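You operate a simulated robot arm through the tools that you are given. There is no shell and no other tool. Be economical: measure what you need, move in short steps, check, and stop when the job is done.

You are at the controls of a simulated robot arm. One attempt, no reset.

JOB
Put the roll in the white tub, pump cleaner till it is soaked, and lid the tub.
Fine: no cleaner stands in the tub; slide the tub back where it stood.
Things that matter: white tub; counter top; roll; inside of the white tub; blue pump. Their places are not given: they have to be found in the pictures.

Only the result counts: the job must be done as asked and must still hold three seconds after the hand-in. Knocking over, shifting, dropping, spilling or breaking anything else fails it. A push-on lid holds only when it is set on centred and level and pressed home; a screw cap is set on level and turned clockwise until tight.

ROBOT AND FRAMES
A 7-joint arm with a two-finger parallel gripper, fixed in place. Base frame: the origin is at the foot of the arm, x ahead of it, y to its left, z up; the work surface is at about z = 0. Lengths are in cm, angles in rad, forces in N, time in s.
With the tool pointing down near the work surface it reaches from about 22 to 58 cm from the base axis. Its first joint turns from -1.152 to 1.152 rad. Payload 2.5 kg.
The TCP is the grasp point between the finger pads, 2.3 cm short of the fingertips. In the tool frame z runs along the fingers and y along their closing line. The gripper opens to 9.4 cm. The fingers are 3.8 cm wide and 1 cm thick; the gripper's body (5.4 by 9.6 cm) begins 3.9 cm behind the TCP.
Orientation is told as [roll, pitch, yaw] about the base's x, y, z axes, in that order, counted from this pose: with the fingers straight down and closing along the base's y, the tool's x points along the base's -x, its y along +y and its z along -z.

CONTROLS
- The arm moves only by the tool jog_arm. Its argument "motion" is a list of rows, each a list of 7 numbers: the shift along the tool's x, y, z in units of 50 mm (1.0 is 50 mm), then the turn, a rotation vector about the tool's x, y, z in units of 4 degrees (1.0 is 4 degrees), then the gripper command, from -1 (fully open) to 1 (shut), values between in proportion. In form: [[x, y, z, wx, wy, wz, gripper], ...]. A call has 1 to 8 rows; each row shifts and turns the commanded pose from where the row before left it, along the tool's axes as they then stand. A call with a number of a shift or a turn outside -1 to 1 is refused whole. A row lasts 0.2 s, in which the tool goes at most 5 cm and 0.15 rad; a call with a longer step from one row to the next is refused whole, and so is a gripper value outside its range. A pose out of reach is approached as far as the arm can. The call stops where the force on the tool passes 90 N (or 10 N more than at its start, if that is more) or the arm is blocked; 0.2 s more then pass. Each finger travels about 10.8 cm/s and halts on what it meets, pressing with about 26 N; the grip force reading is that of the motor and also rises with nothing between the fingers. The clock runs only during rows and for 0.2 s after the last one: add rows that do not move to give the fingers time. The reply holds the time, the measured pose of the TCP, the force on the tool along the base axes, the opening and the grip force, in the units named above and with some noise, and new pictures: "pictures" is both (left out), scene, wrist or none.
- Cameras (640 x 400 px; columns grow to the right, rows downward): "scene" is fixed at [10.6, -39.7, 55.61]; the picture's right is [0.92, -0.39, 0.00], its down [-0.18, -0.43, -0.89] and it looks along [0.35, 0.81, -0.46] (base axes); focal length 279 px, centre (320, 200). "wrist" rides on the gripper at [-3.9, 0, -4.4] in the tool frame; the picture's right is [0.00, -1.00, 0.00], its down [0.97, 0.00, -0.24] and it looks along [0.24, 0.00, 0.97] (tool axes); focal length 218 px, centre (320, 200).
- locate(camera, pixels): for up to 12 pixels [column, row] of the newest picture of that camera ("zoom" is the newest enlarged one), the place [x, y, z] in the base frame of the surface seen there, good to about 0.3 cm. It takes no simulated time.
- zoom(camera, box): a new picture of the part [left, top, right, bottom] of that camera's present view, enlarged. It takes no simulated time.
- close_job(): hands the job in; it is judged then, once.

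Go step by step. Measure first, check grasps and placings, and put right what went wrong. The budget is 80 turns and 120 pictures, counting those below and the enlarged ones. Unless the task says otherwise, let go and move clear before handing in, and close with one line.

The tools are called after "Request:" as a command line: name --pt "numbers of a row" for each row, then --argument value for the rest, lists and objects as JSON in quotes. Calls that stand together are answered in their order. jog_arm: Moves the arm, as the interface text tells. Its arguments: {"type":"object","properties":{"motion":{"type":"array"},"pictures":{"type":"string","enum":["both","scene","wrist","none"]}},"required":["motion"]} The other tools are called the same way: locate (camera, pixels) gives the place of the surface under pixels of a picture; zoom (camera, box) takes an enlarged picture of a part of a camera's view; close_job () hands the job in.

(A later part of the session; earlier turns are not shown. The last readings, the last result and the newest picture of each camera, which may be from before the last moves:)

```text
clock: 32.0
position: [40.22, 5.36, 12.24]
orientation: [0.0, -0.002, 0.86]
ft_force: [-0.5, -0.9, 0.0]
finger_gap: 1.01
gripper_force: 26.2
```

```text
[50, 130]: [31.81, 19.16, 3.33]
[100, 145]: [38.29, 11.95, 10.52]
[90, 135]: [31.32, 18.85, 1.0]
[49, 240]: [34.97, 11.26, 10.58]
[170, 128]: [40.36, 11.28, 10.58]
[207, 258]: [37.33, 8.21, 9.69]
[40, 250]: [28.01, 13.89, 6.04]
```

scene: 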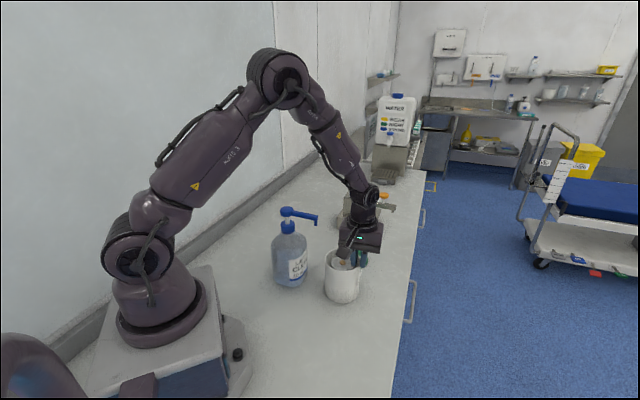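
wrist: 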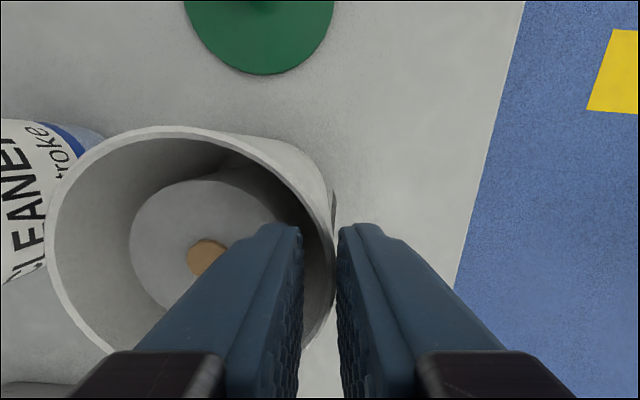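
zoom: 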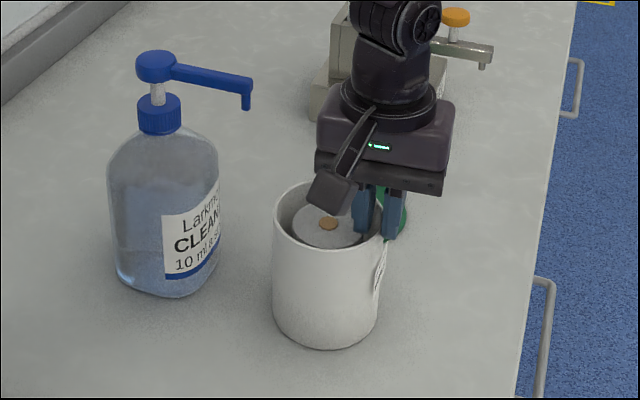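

The bottle's front face is about 4.1 cm along the spout line, so about 1 cm will remain. I'll finish the slide.

Request:
jog_arm --pt "-0.01 0.25 0 0 0 0 1" --pt "-0.01 0.25 0 0 0 0 1" --pt "-0.01 0.22 0 0 0 0 1" --pt "-0.01 0.17 0 0 0 0 1" --pt "-0.01 0.095 0 0 0 0 1" --pt "0 0 0 0 0 0 1" --pictures "both"

Request:
zoom --camera "scene" --box '[260, 190, 420, 320]'

```text
clock: 33.4
position: [36.76, 8.88, 12.1]
orientation: [0.0, 0.0, 0.859]
ft_force: [-0.4, 0.3, -0.8]
finger_gap: 1.01
gripper_force: 25.9
```

scene: 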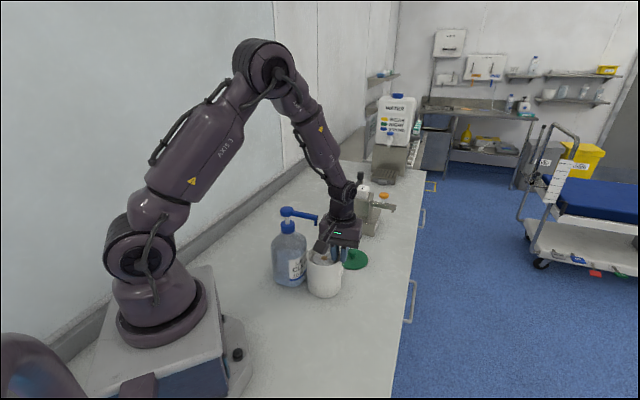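
wrist: 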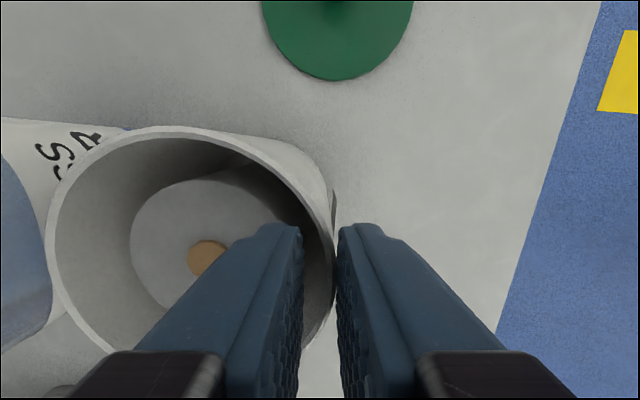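

```text
3.08 times, centred on (340, 255) of scene
```

zoom: 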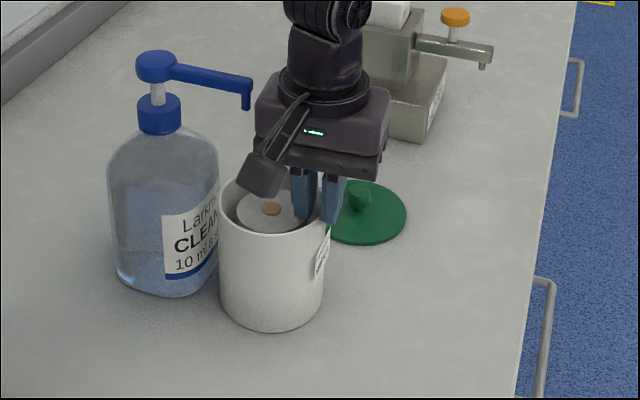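

The tub is in place under the spout with a gap to the bottle. I'll open slightly and rise straight up, clear of everything.

Request:
jog_arm --pt "0 0 0 0 0 0 0.6" --pt "0 0 0 0 0 0 0.6" --pt "0 0 -0.3 0 0 0 0.6" --pt "0 0 -0.9 0 0 0 0.6" --pt "0 0 -0.9 0 0 0 0.6" --pt "0 0 -0.9 0 0 0 0.6" --pt "0 0 -0.9 0 0 0 0.6" --pictures "both"

Request:
zoom --camera "scene" --box '[260, 190, 380, 310]'

```text
clock: 35.0
position: [36.64, 8.57, 31.87]
orientation: [0.0, -0.001, 0.859]
ft_force: [-0.2, 0.2, 1.0]
finger_gap: 1.89
gripper_force: 0.1
```

scene: 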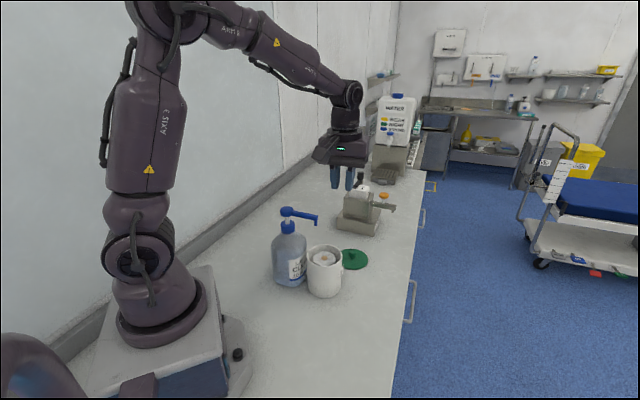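
wrist: 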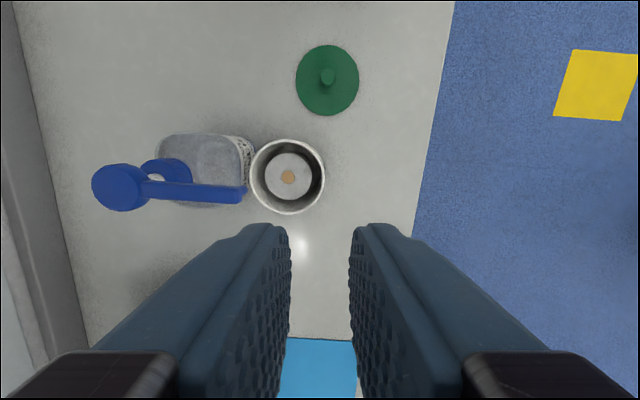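

```text
3.33 times, centred on (320, 250) of scene
```

zoom: 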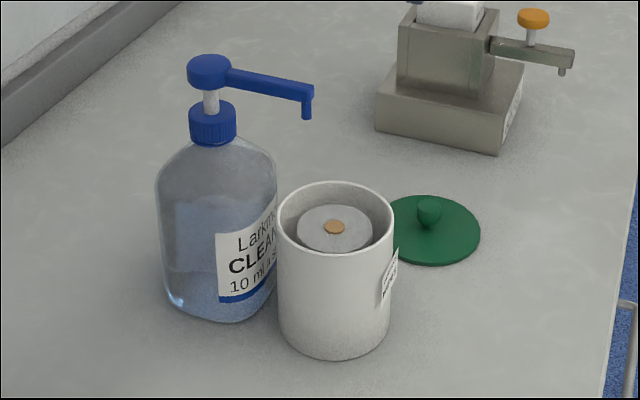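

Request:
locate --camera "wrist" --pixels '[[251, 177], [324, 177], [287, 140], [287, 213], [287, 177], [240, 195], [120, 187], [95, 187], [120, 165], [120, 208], [232, 194]]'

Request:
locate --camera "scene" --pixels '[[316, 224], [316, 221], [324, 258], [287, 210]]'

```text
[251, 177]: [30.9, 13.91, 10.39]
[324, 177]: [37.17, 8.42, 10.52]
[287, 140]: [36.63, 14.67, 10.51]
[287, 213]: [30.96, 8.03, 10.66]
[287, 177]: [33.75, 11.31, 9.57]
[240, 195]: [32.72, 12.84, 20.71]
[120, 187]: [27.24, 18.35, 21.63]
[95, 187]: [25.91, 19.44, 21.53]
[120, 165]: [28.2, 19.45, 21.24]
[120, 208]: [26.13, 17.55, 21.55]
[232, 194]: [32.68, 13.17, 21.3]
```

```text
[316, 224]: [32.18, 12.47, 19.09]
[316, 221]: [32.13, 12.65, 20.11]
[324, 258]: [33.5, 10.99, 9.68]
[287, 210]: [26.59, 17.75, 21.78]
```

The spout tip is 2.2 cm from the tub's centre, over the roll and well inside the rim. Next I'll close the fingers and move above the pump head at about (26.9, 18.05).

Request:
jog_arm --pt "-0.04 0.68 0 0 0 0 1" --pt "-0.04 0.68 0 0 0 0 1" --pt "-0.04 0.68 0 0 0 0 1" --pt "-0.04 0.67 0 0 0 0 1" --pt "0 0 0.5 0 0 0 1" --pt "0 0 0.5 0 0 0 1" --pt "0 0 0 0 0 0 1" --pictures "both"

Request:
zoom --camera "scene" --box '[240, 150, 360, 250]'

```text
clock: 36.6
position: [26.86, 18.03, 26.77]
orientation: [0.0, 0.001, 0.859]
ft_force: [0.3, 0.6, 0.5]
finger_gap: 0.0
gripper_force: 25.8
```

scene: 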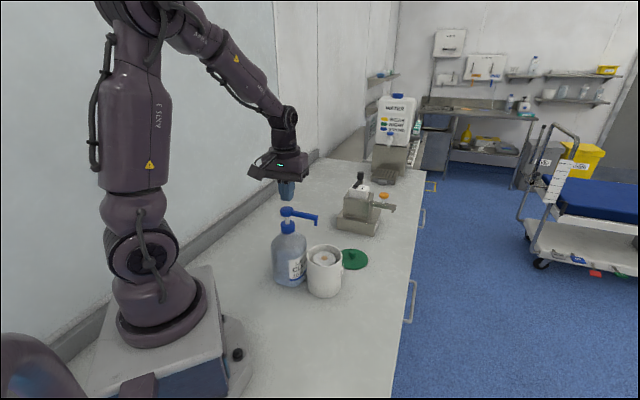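
wrist: 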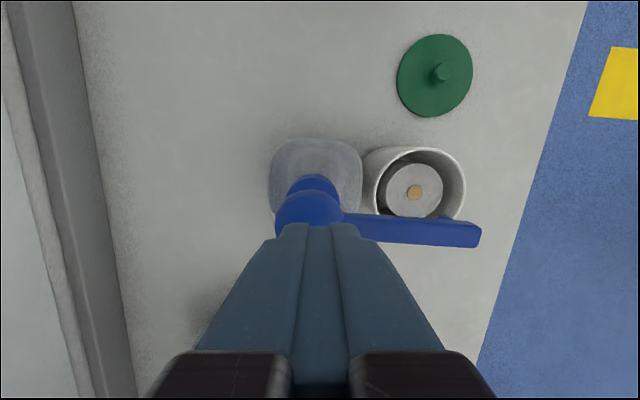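

```text
4.00 times, centred on (300, 200) of scene
```

zoom: 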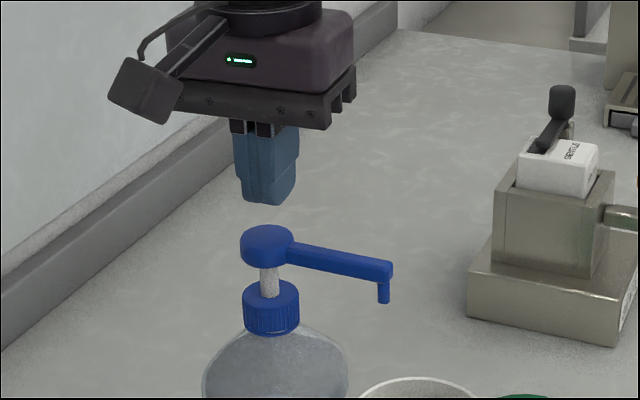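

The fingers are close to the head but perhaps slightly off. I'll look closer to centre them.

Request:
zoom --camera "wrist" --box '[250, 130, 390, 250]'

Request:
locate --camera "wrist" --pixels '[[277, 215], [308, 212], [338, 208], [308, 200], [310, 180], [292, 196]]'

Request:
locate --camera "zoom" --pixels '[[320, 200]]'

```text
3.33 times, centred on (320, 190) of wrist
```

zoom: 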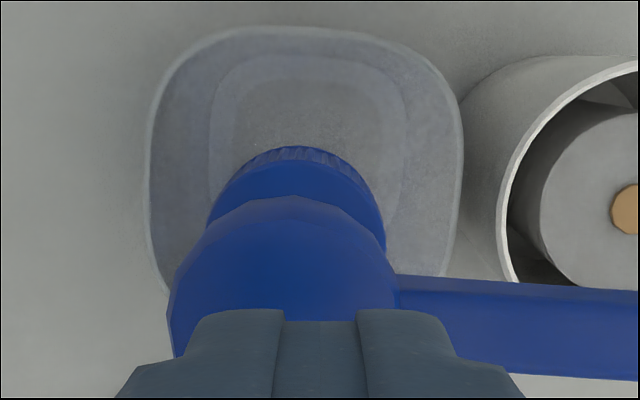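

```text
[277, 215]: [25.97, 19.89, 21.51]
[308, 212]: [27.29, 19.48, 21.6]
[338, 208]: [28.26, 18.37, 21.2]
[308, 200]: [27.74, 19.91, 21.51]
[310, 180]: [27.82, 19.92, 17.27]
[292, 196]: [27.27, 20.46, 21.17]
```

```text
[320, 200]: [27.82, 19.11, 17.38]
```

The head's centre is about (26.7, 18.4), so I'll shift 0.4 cm. Then I'll come down and press gently to feel for the contact and stroke.

Request:
jog_arm --pt "-0.04 0.075 0 0 0 0 1" --pt "0 0 0.3 0 0 0 1" --pt "0 0 0.2 0 0 0 1" --pt "0 0 0.06 0 0 0 1" --pictures "none"

Request:
jog_arm --pt "0 0 0.05 0 0 0 1" --pt "0 0 0.05 0 0 0 1" --pictures "scene"

Request:
zoom --camera "scene" --box '[250, 170, 360, 310]'

```text
clock: 37.6
position: [26.83, 18.71, 23.84]
orientation: [0.0, 0.0, 0.86]
ft_force: [-0.6, -0.6, 3.3]
finger_gap: 0.0
gripper_force: 25.9
```

```text
clock: 38.2
position: [26.86, 18.69, 23.37]
orientation: [0.0, 0.001, 0.86]
ft_force: [-1.6, -0.7, 4.1]
finger_gap: 0.0
gripper_force: 26.3
```

scene: 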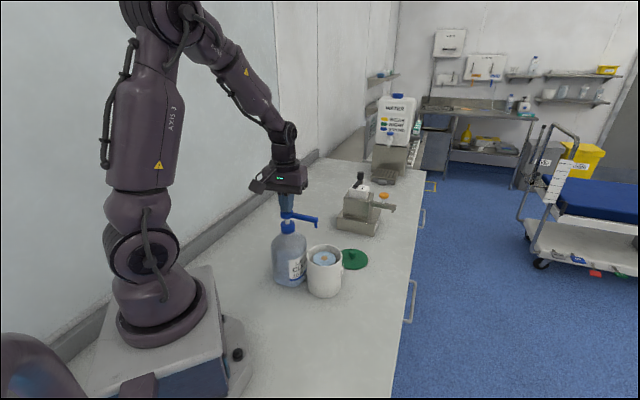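

```text
2.86 times, centred on (305, 240) of scene
```

zoom: 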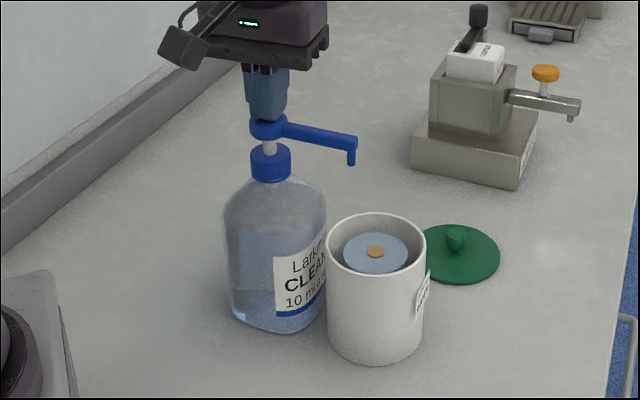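

The pump already gives easily, and the roll's top has turned light blue. I'll look closely before pressing on.

Request:
zoom --camera "scene" --box '[300, 235, 350, 275]'

Request:
zoom --camera "scene" --box '[270, 195, 330, 235]'

```text
10.00 times, centred on (325, 255) of scene
```

zoom: 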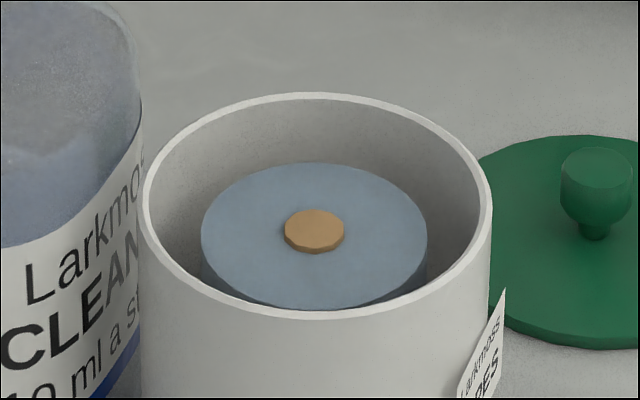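

```text
10.00 times, centred on (300, 215) of scene
```

zoom: 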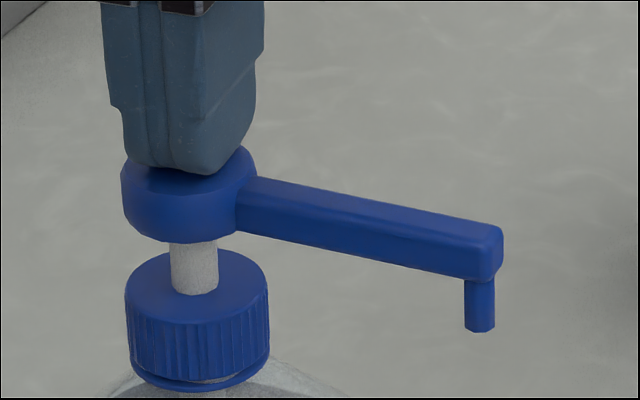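

The roll went from white to light blue and the tub floor shows no liquid. I'll complete this stroke slowly and compare the colour.

Request:
jog_arm --pt "0 0 0.05 0 0 0 1" --pt "0 0 0.05 0 0 0 1" --pt "0 0 0.05 0 0 0 1" --pt "0 0 0 0 0 0 1" --pictures "scene"

Request:
zoom --camera "scene" --box '[270, 195, 350, 275]'

```text
clock: 39.2
position: [26.76, 18.67, 22.7]
orientation: [0.0, -0.001, 0.858]
ft_force: [0.5, 2.0, 7.4]
finger_gap: 0.0
gripper_force: 25.5
```

scene: 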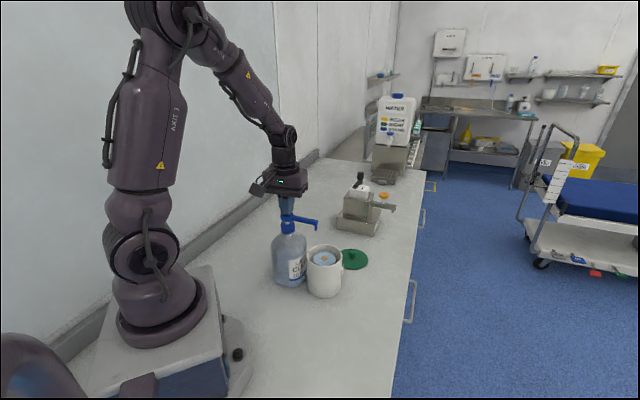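

```text
5.00 times, centred on (310, 235) of scene
```

zoom: 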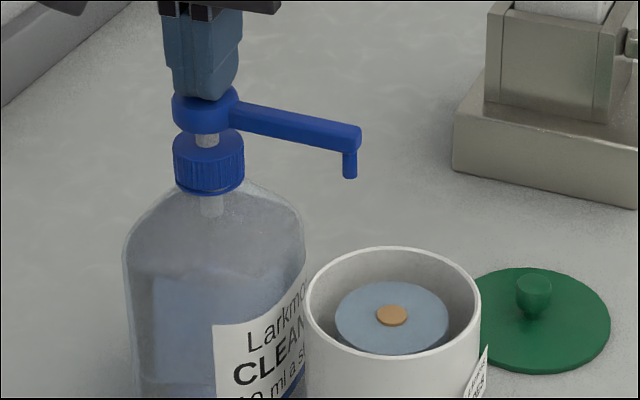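

Request:
jog_arm --pt "0 0 0.05 0 0 0 1" --pt "0 0 0.05 0 0 0 1" --pt "0 0 0.03 0 0 0 1" --pt "0 0 0 0 0 0 1" --pictures "scene"

Request:
zoom --camera "scene" --box '[270, 195, 350, 275]'

```text
clock: 40.2
position: [26.9, 18.7, 21.97]
orientation: [0.001, 0.001, 0.859]
ft_force: [0.0, 3.0, 7.4]
finger_gap: 0.0
gripper_force: 26.1
```

scene: 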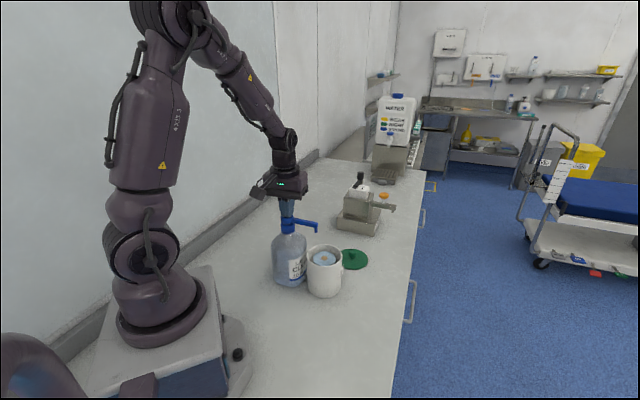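

```text
5.00 times, centred on (310, 235) of scene
```

zoom: 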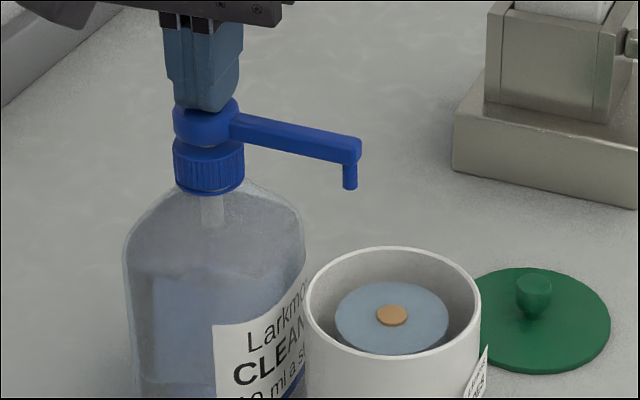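

The head is fully down, so that is one complete stroke. I'll release it and check the roll and the pump's return.

Request:
jog_arm --pt "0 0 -0.2 0 0 0 1" --pt "0 0 -0.2 0 0 0 1" --pt "0 0 -0.06 0 0 0 1" --pt "0 0 0 0 0 0 1" --pictures "both"

Request:
zoom --camera "scene" --box '[300, 235, 350, 275]'

Request:
zoom --camera "wrist" --box '[340, 120, 500, 230]'

```text
clock: 41.2
position: [26.82, 18.53, 24.34]
orientation: [-0.002, 0.0, 0.858]
ft_force: [0.8, 0.8, 0.1]
finger_gap: 0.0
gripper_force: 26.1
```

scene: 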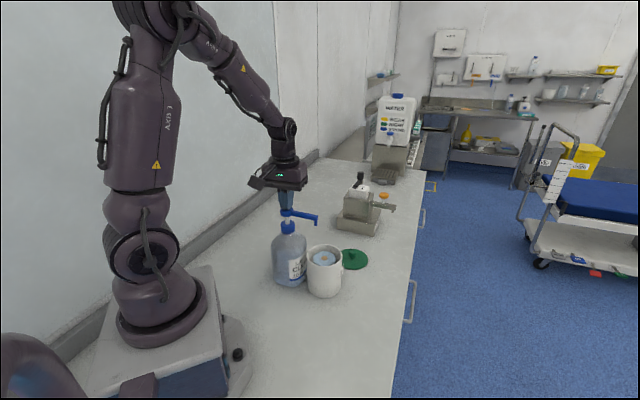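
wrist: 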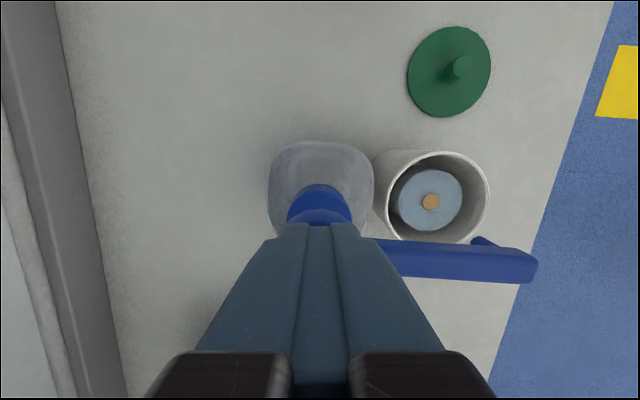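

```text
10.00 times, centred on (325, 255) of scene
```

zoom: 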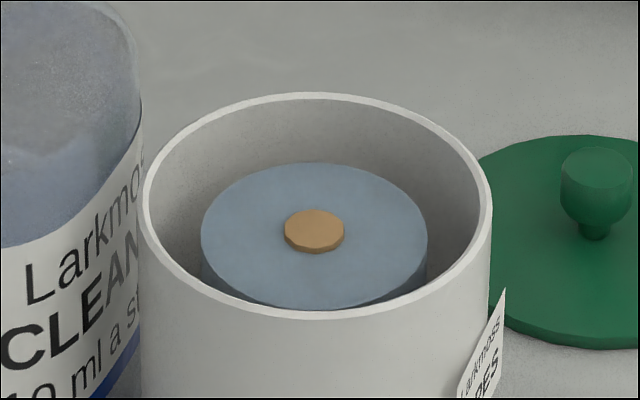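

```text
3.64 times, centred on (420, 175) of wrist
```

zoom: 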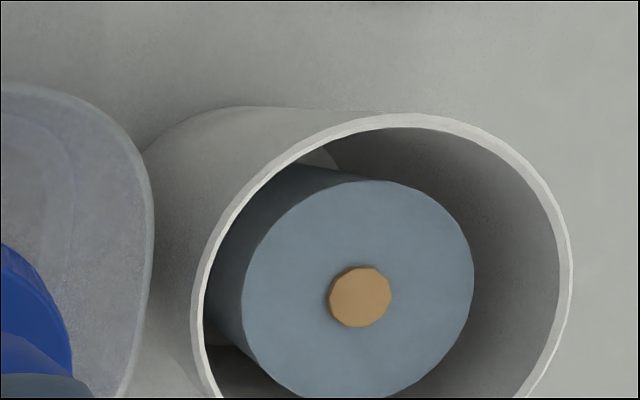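

The pump sprang back. The whole roll is evenly light blue and no liquid shows on the tub floor. I'll give one more full stroke and compare.

Request:
jog_arm --pt "0 0 0.15 0 0 0 1" --pt "0 0 0.15 0 0 0 1" --pt "0 0 0.17 0 0 0 1" --pt "0 0 0 0 0 0 1" --pt "0 0 -0.2 0 0 0 1" --pt "0 0 -0.2 0 0 0 1" --pt "0 0 -0.07 0 0 0 1" --pt "0 0 0 0 0 0 1" --pictures "both"

Request:
zoom --camera "scene" --box '[300, 235, 350, 275]'

Request:
zoom --camera "wrist" --box '[340, 120, 500, 230]'

```text
clock: 43.0
position: [26.77, 18.73, 24.45]
orientation: [0.001, 0.0, 0.859]
ft_force: [-0.2, -0.1, 0.4]
finger_gap: 0.0
gripper_force: 25.9
```

scene: 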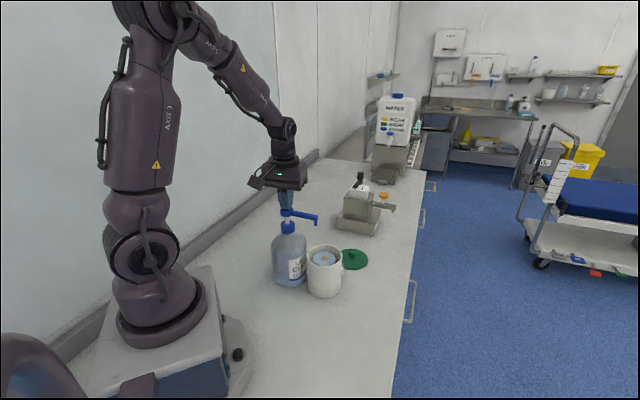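
wrist: 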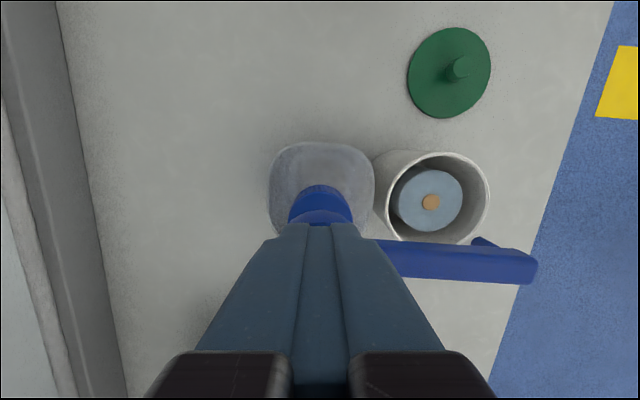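

```text
10.00 times, centred on (325, 255) of scene
```

zoom: 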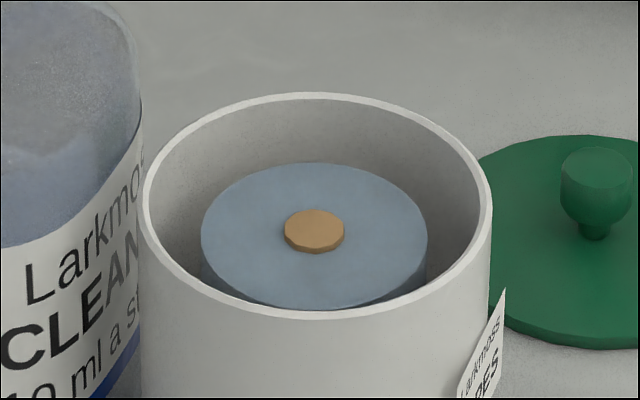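

```text
3.64 times, centred on (420, 175) of wrist
```

zoom: 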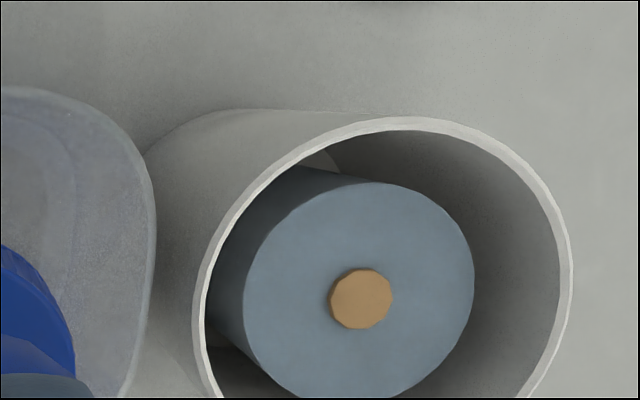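

No visible change between strokes 1 and 2, and still no pool, so the colour alone only says "wet". I'll continue one stroke at a time, watching the roll's colour and the floor of the tub.

Request:
jog_arm --pt "0 0 0.15 0 0 0 1" --pt "0 0 0.15 0 0 0 1" --pt "0 0 0.18 0 0 0 1" --pt "0 0 0 0 0 0 1" --pt "0 0 -0.2 0 0 0 1" --pt "0 0 -0.2 0 0 0 1" --pt "0 0 -0.08 0 0 0 1" --pt "0 0 0 0 0 0 1" --pictures "none"

Request:
zoom --camera "wrist" --box '[380, 140, 500, 250]'

Request:
zoom --camera "scene" --box '[265, 225, 345, 295]'

```text
clock: 44.8
position: [26.87, 18.63, 24.46]
orientation: [0.0, 0.0, 0.857]
ft_force: [0.8, -0.5, 0.4]
finger_gap: 0.0
gripper_force: 26.2
```

```text
3.64 times, centred on (440, 195) of wrist
```

zoom: 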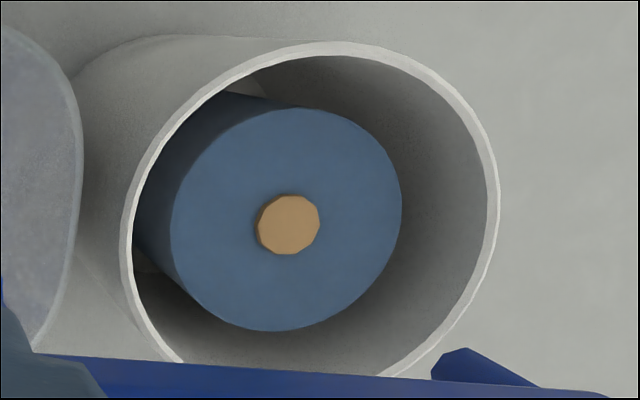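

```text
5.71 times, centred on (305, 260) of scene
```

zoom: 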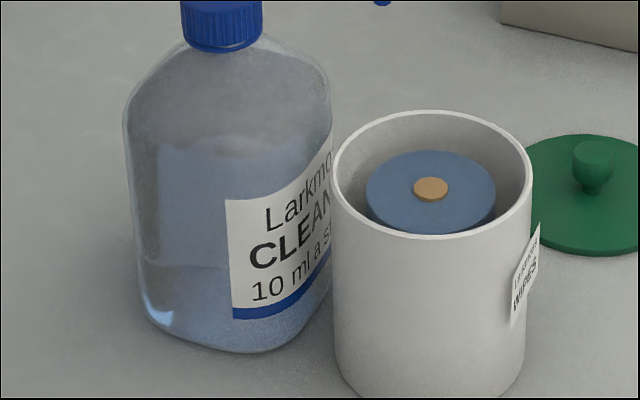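

After stroke 3 the whole roll has turned clearly deeper blue, top and side, and the tub floor is still dry. That looks like the soaked state with no excess, so I'll stop pumping, rise and look straight into the tub to confirm.

Request:
jog_arm --pt "0 0 -0.75 0 0 0 1" --pt "0 0 -0.75 0 0 0 1" --pt "0.044 -0.695 0 0 0 0 1" --pt "0.044 -0.695 0 0 0 0 1" --pt "0.044 -0.695 0 0 0 0 0.6" --pt "0.044 -0.695 0 0 0 0 0.6" --pt "0 0 0 0 0 0 0.6" --pictures "wrist"

Request:
zoom --camera "wrist" --box '[240, 130, 340, 225]'

Request:
zoom --camera "scene" --box '[300, 235, 350, 275]'

```text
clock: 46.4
position: [36.68, 8.74, 31.83]
orientation: [-0.001, 0.0, 0.858]
ft_force: [0.2, -0.5, 0.5]
finger_gap: 1.87
gripper_force: 0.1
```

wrist: 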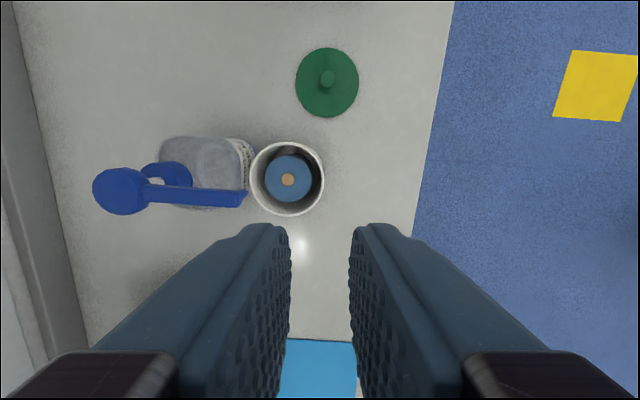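

```text
4.21 times, centred on (290, 178) of wrist
```

zoom: 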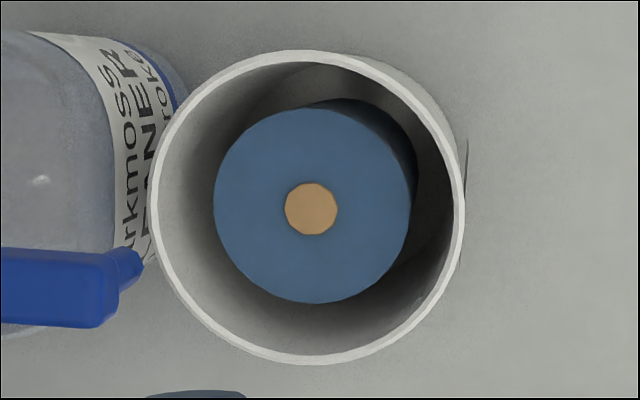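

```text
10.00 times, centred on (325, 255) of scene
```

zoom: 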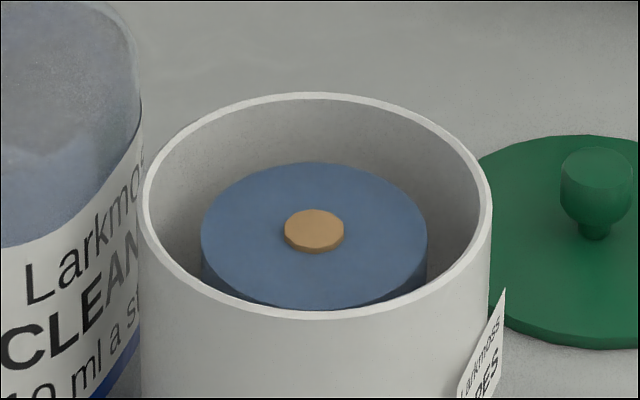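

The floor is dry and the roll is evenly deep blue. I'll go back down to the same rim pinch and close.

Request:
jog_arm --pt "-0.03 0.006 0.8 0 0 0 0.6" --pt "0 0 0.9 0 0 0 0.6" --pt "0 0 0.9 0 0 0 0.6" --pt "0 0 0.7 0 0 0 0.6" --pt "0 0 0.3 0 0 0 0.6" --pt "0 0 0.2 0 0 0 0.6" --pt "0 0 0.15 0 0 0 0.6" --pictures "wrist"

```text
clock: 48.0
position: [36.97, 9.04, 12.08]
orientation: [0.001, 0.0, 0.858]
ft_force: [-0.3, -0.6, -0.2]
finger_gap: 1.91
gripper_force: 0.1
```

wrist: 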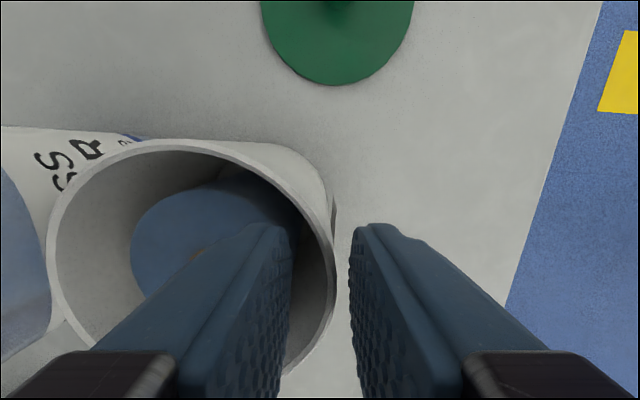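

The rim sits 0.3 cm off along the finger width compared with before, which matches my summed commands. I'll correct that and then close.

Request:
jog_arm --pt "0.055 -0.01 0 0 0 0 0.6" --pt "0 0 0 0 0 0 0.8" --pt "0 0 0 0 0 0 1" --pt "0 0 0 0 0 0 1" --pt "0 0 0 0 0 0 1" --pictures "wrist"

```text
clock: 49.2
position: [36.83, 8.87, 12.22]
orientation: [-0.001, 0.0, 0.858]
ft_force: [1.1, 0.3, -0.8]
finger_gap: 1.02
gripper_force: 26.0
```

wrist: 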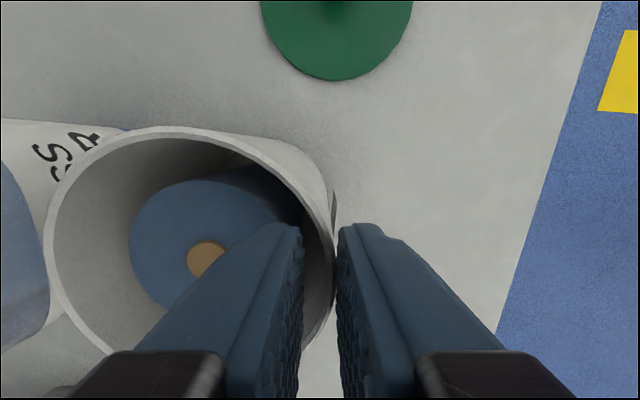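

This matches the earlier grip. I'll now slide back by exactly the opposite of the outward commands.

Request:
jog_arm --pt "0.012 -0.1 0 0 0 0 1" --pt "0.016 -0.25 0 0 0 0 1" --pt "0.016 -0.285 0 0 0 0 1" --pt "0.016 -0.3 0 0 0 0 1" --pt "0.016 -0.3 0 0 0 0 1" --pt "0.016 -0.3 0 0 0 0 1" --pt "0.016 -0.3 0 0 0 0 1" --pt "0.012 -0.2 0 0 0 0 1" --pictures "none"

Request:
jog_arm --pt "0 0 0 0 0 0 0.6" --pt "0 0 0 0 0 0 0.6" --pt "0 0 -0.3 0 0 0 0.6" --pt "0 0 -0.9 0 0 0 0.6" --pt "0 0.2 -0.8 0 0 0 0.6" --pt "0 0.2 -0.2 0 0 0 0.6" --pictures "both"

```text
clock: 51.0
position: [43.97, 1.7, 12.17]
orientation: [-0.001, -0.001, 0.859]
ft_force: [-0.9, 0.9, 0.3]
finger_gap: 1.03
gripper_force: 26.5
```

```text
clock: 52.4
position: [42.55, 3.08, 23.22]
orientation: [0.001, 0.0, 0.86]
ft_force: [-0.2, 0.7, 0.0]
finger_gap: 1.88
gripper_force: 0.1
```

scene: 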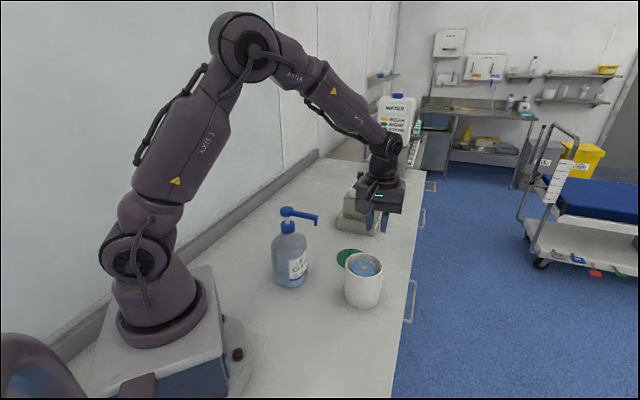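
wrist: 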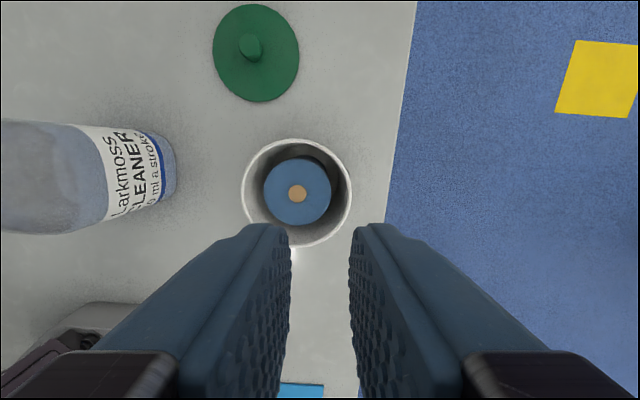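

The tub is back. I'll measure its rim and the lid's knob for re-lidding.

Request:
locate --camera "wrist" --pixels '[[243, 192], [350, 192], [297, 141], [297, 244], [297, 193], [247, 43], [250, 47], [213, 53], [298, 53], [255, 8], [255, 100]]'

Request:
locate --camera "scene" --pixels '[[345, 264], [382, 266], [363, 255]]'

Request:
zoom --camera "wrist" --box '[200, 0, 360, 110]'

```text
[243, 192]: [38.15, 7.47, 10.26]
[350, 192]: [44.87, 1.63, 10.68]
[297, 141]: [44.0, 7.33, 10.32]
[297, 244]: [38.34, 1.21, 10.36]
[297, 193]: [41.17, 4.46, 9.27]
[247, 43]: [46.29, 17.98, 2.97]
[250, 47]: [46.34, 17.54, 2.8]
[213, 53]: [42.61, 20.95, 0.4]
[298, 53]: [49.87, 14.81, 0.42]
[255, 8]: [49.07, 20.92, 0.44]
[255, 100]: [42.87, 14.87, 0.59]
```

```text
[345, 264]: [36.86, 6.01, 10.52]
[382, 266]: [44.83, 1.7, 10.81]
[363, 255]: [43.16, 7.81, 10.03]
```

```text
3.64 times, centred on (280, 55) of wrist
```

zoom: 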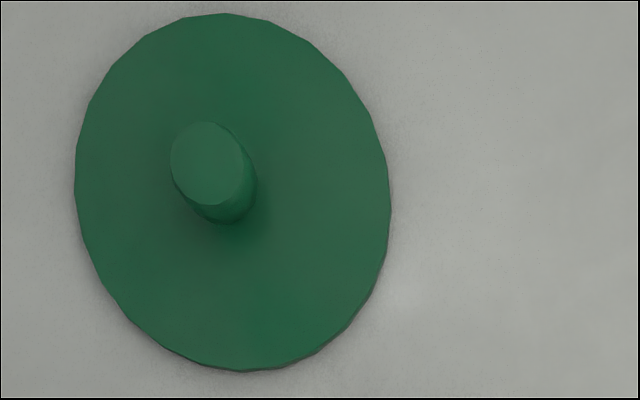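

The tub is back within measuring error, at about (41.2, 4.3). The lid's knob is at (46.2, 17.9). I'll move over it and go down part way with the fingers open.

Request:
jog_arm --pt "-0.68 0.35 0 0 0 0 -0.1" --pt "-0.68 0.35 0 0 0 0 -0.1" --pt "-0.68 0.35 0 0 0 0 -0.1" --pt "-0.68 0.35 0 0 0 0 -0.1" --pt "0 0 0.9 0 0 0 -0.1" --pt "0 0 0.9 0 0 0 -0.1" --pt "0 0 0.9 0 0 0 -0.1" --pt "0 0 0 0 0 0 -0.1" --pictures "wrist"

Request:
locate --camera "wrist" --pixels '[[320, 230], [310, 230], [330, 230]]'

```text
clock: 54.2
position: [46.01, 17.77, 9.6]
orientation: [0.0, 0.001, 0.858]
ft_force: [0.2, -0.5, -0.1]
finger_gap: 5.15
gripper_force: 0.1
```

wrist: 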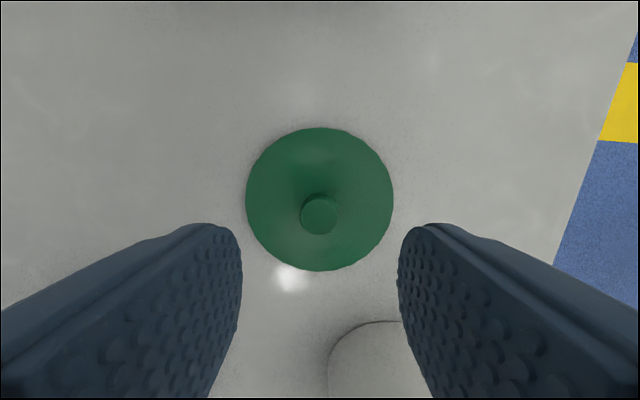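

```text
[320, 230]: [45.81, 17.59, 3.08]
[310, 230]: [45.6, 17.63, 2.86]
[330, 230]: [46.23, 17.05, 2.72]
```

The knob is centred between the fingers at (319,214), with a 0.4 cm offset along the finger width. I'll correct that, go down and grip.

Request:
jog_arm --pt "-0.08 0 0.7 0 0 0 -0.1" --pt "0 0 0.45 0 0 0 -0.1" --pt "0 0 0.11 0 0 0 -0.1" --pt "0 0 0 0 0 0 0.5" --pt "0 0 0 0 0 0 1" --pt "0 0 0 0 0 0 1" --pictures "wrist"

```text
clock: 55.6
position: [46.29, 18.11, 3.19]
orientation: [-0.001, -0.001, 0.858]
ft_force: [-0.1, -0.6, 0.7]
finger_gap: 2.06
gripper_force: 25.9
```

wrist: 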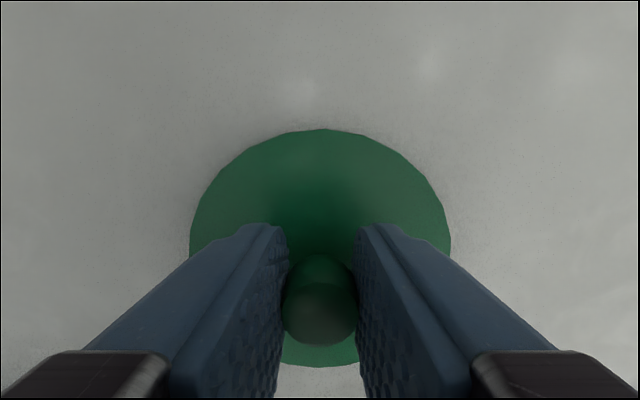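

The lid is held, centred on the knob. I'll lift it and carry it back by exactly the reverse of the outward move, stopping just above the tub.

Request:
jog_arm --pt "0 0 -0.2 0 0 0 1" --pt "0 0 -0.9 0 0 0 1" --pt "0 0 -0.9 0 0 0 1" --pt "0 0 -0.8 0 0 0 1" --pt "0.682 -0.258 0 0 0 0 1" --pt "0.682 -0.258 0 0 0 0 1" --pt "0.682 -0.258 0 0 0 0 1" --pt "0.681 -0.258 0 0 0 0 1" --pictures "none"

Request:
jog_arm --pt "0 0 0.3 0 0 0 1" --pt "0 0 0.15 0 0 0 1" --pt "0 0 0 0 0 0 1" --pictures "both"

Request:
zoom --camera "scene" --box '[325, 220, 405, 310]'

```text
clock: 57.4
position: [41.35, 4.3, 17.1]
orientation: [0.0, -0.001, 0.856]
ft_force: [-0.4, -0.6, 0.5]
finger_gap: 2.05
gripper_force: 26.3
```

```text
clock: 58.2
position: [41.31, 4.5, 14.88]
orientation: [0.002, 0.0, 0.858]
ft_force: [-0.1, 0.0, -0.1]
finger_gap: 2.05
gripper_force: 25.8
```

scene: 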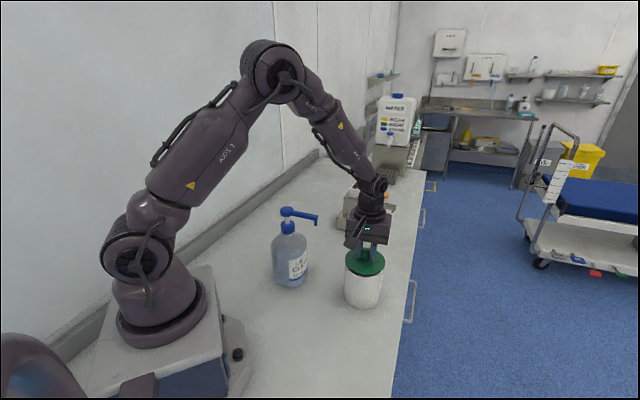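
wrist: 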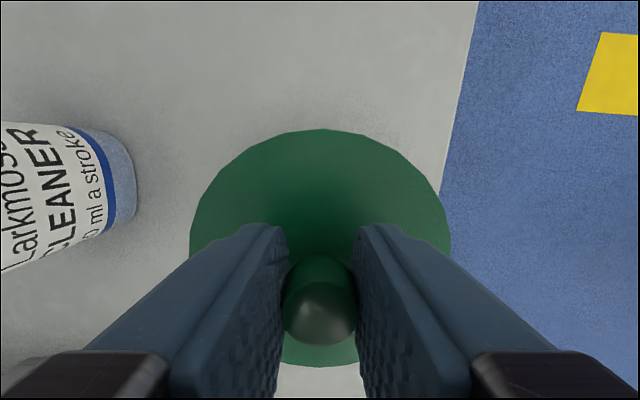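

```text
4.44 times, centred on (365, 265) of scene
```

zoom: 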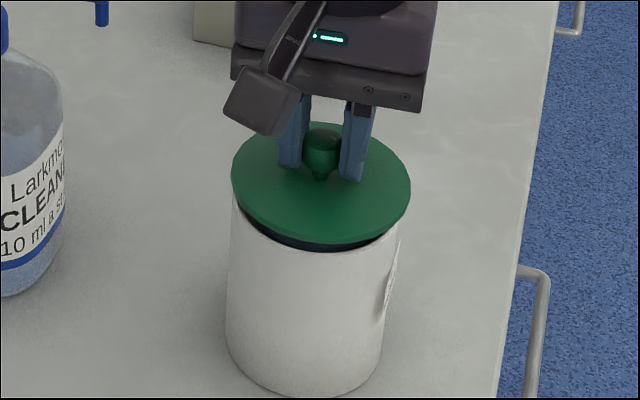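

The lid is over the tub, and its edges match the rim evenly in the enlarged view. I'll lower it gently until it seats, watching the force.

Request:
jog_arm --pt "0 0 0.1 0 0 0 1" --pt "0 0 0.08 0 0 0 1" --pt "0 0 0.04 0 0 0 1" --pt "0 0 0 0 0 0 1" --pictures "scene"

Request:
zoom --camera "scene" --box '[325, 220, 405, 310]'

```text
clock: 59.2
position: [41.42, 4.49, 13.84]
orientation: [0.001, 0.001, 0.859]
ft_force: [0.4, 0.9, 0.0]
finger_gap: 2.03
gripper_force: 25.3
```

scene: 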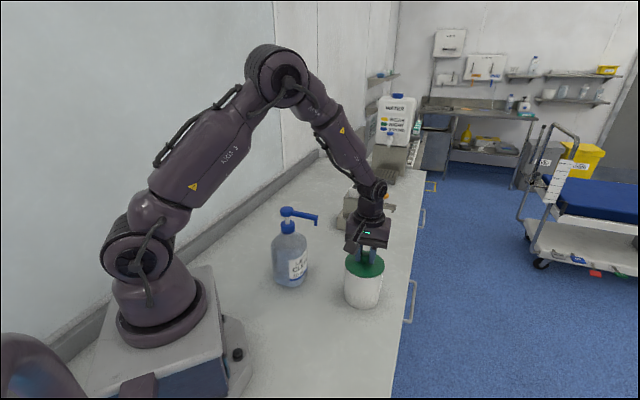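

```text
4.44 times, centred on (365, 265) of scene
```

zoom: 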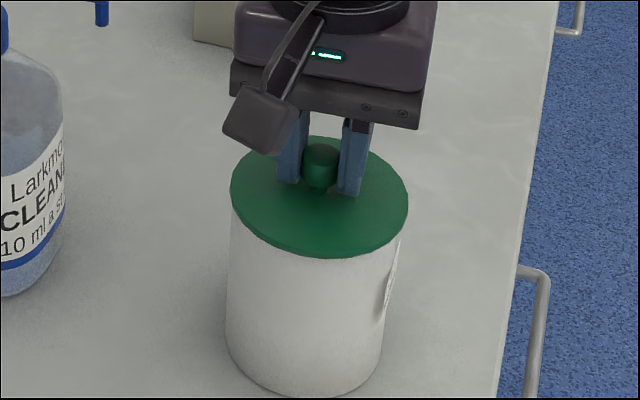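

It's almost seated with no force yet. I'll press it home in small steps.

Request:
jog_arm --pt "0 0 0.04 0 0 0 1" --pt "0 0 0.03 0 0 0 1" --pt "0 0 0.02 0 0 0 1" --pt "0 0 0 0 0 0 1" --pictures "none"

```text
clock: 60.2
position: [41.61, 4.47, 13.54]
orientation: [-0.002, -0.003, 0.859]
ft_force: [-3.7, 4.4, 34.3]
finger_gap: 2.05
gripper_force: 26.1
```

It's pressing at 34 N at the seated height. I'll press a little harder to be sure it's home.

Request:
jog_arm --pt "0 0 0.02 0 0 0 1" --pt "0 0 0.02 0 0 0 1" --pt "0 0 0 0 0 0 1" --pictures "scene"

Request:
zoom --camera "scene" --box '[330, 240, 400, 315]'

```text
clock: 61.0
position: [41.39, 4.48, 13.47]
orientation: [-0.003, -0.003, 0.857]
ft_force: [-0.1, 8.4, 33.8]
finger_gap: 2.01
gripper_force: 26.3
```

scene: 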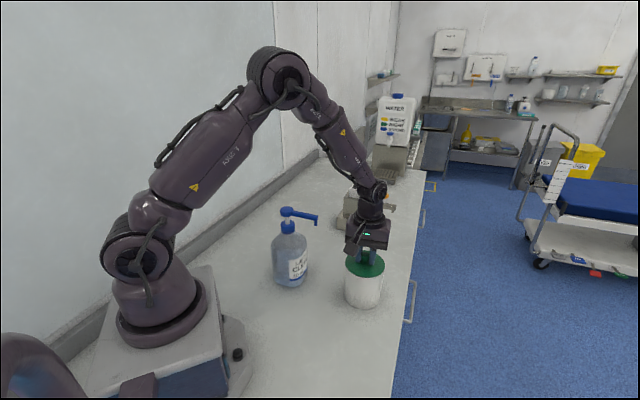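

```text
5.33 times, centred on (365, 278) of scene
```

zoom: 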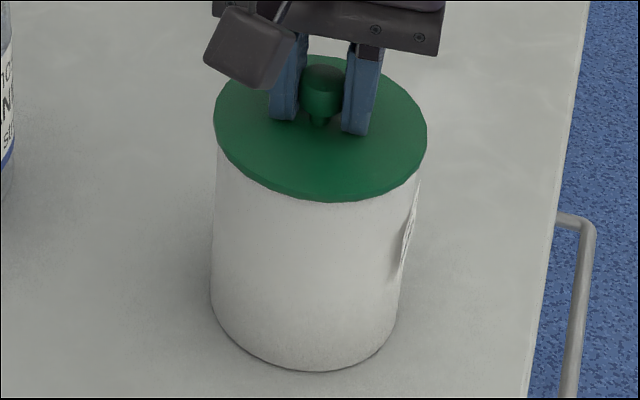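

The lid's outline matches the original view (rows 56 to 203), so it's at the seated height, though the grip may be slipping on the knob. I'll release, close the fingers and press squarely on top of the knob.

Request:
jog_arm --pt "0 0 -0.03 0 0 0 0.3" --pt "0 0 0 0 0 0 0.3" --pt "0 0 -0.4 0 0 0 0.3" --pt "0 0 -0.4 0 0 0 0.6" --pt "0.03 0 0 0 0 0 1" --pt "0 0 0 0 0 0 1" --pt "0 0 0 0 0 0 1" --pictures "both"

Request:
zoom --camera "scene" --box '[330, 240, 400, 315]'

```text
clock: 62.6
position: [41.25, 4.36, 17.43]
orientation: [0.0, -0.001, 0.859]
ft_force: [0.1, 0.2, -0.1]
finger_gap: 2.02
gripper_force: 25.8
```

scene: 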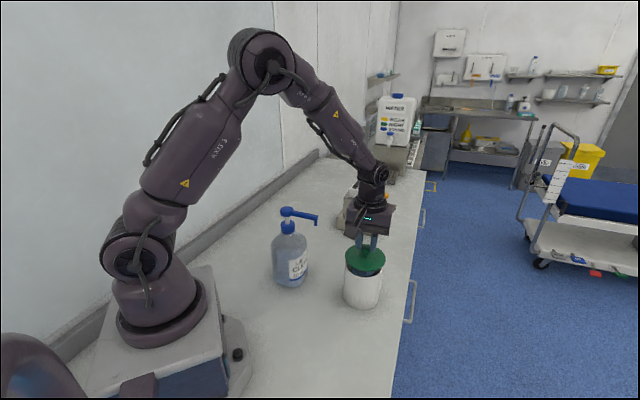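
wrist: 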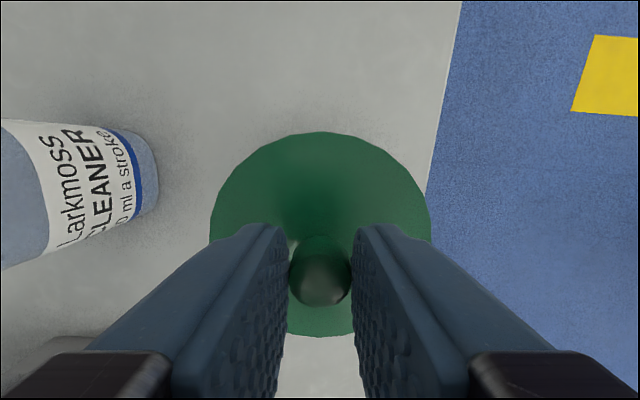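

```text
5.33 times, centred on (365, 278) of scene
```

zoom: 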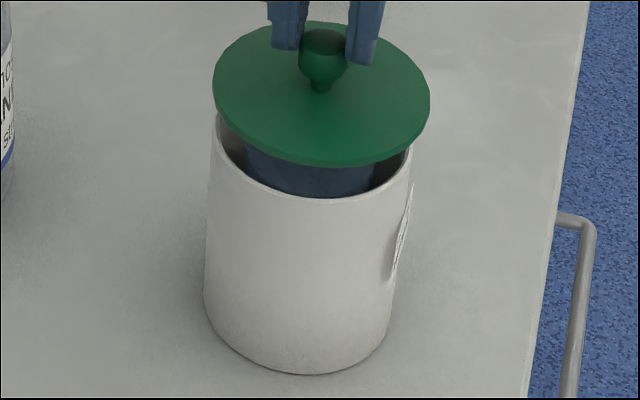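

The fingers re-gripped the knob too early and lifted the lid again by about 2 cm; it's still level and held. I'll undo the small shift, lower it back until it touches, and this time open wide before rising.

Request:
jog_arm --pt "-0.03 0 0.1 0 0 0 1" --pt "0 0 0.15 0 0 0 1" --pt "0 0 0.06 0 0 0 1" --pt "0 0 0 0 0 0 1" --pictures "none"

Request:
zoom --camera "scene" --box '[330, 240, 400, 315]'

```text
clock: 63.6
position: [41.37, 4.47, 15.83]
orientation: [0.0, 0.0, 0.86]
ft_force: [0.1, 0.8, 0.1]
finger_gap: 2.04
gripper_force: 25.7
```

```text
5.33 times, centred on (365, 278) of scene
```

zoom: 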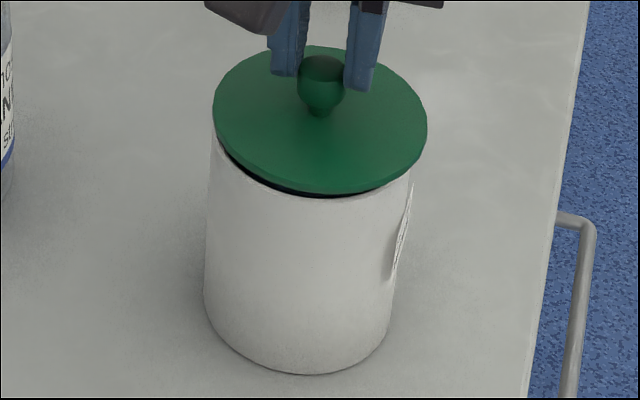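

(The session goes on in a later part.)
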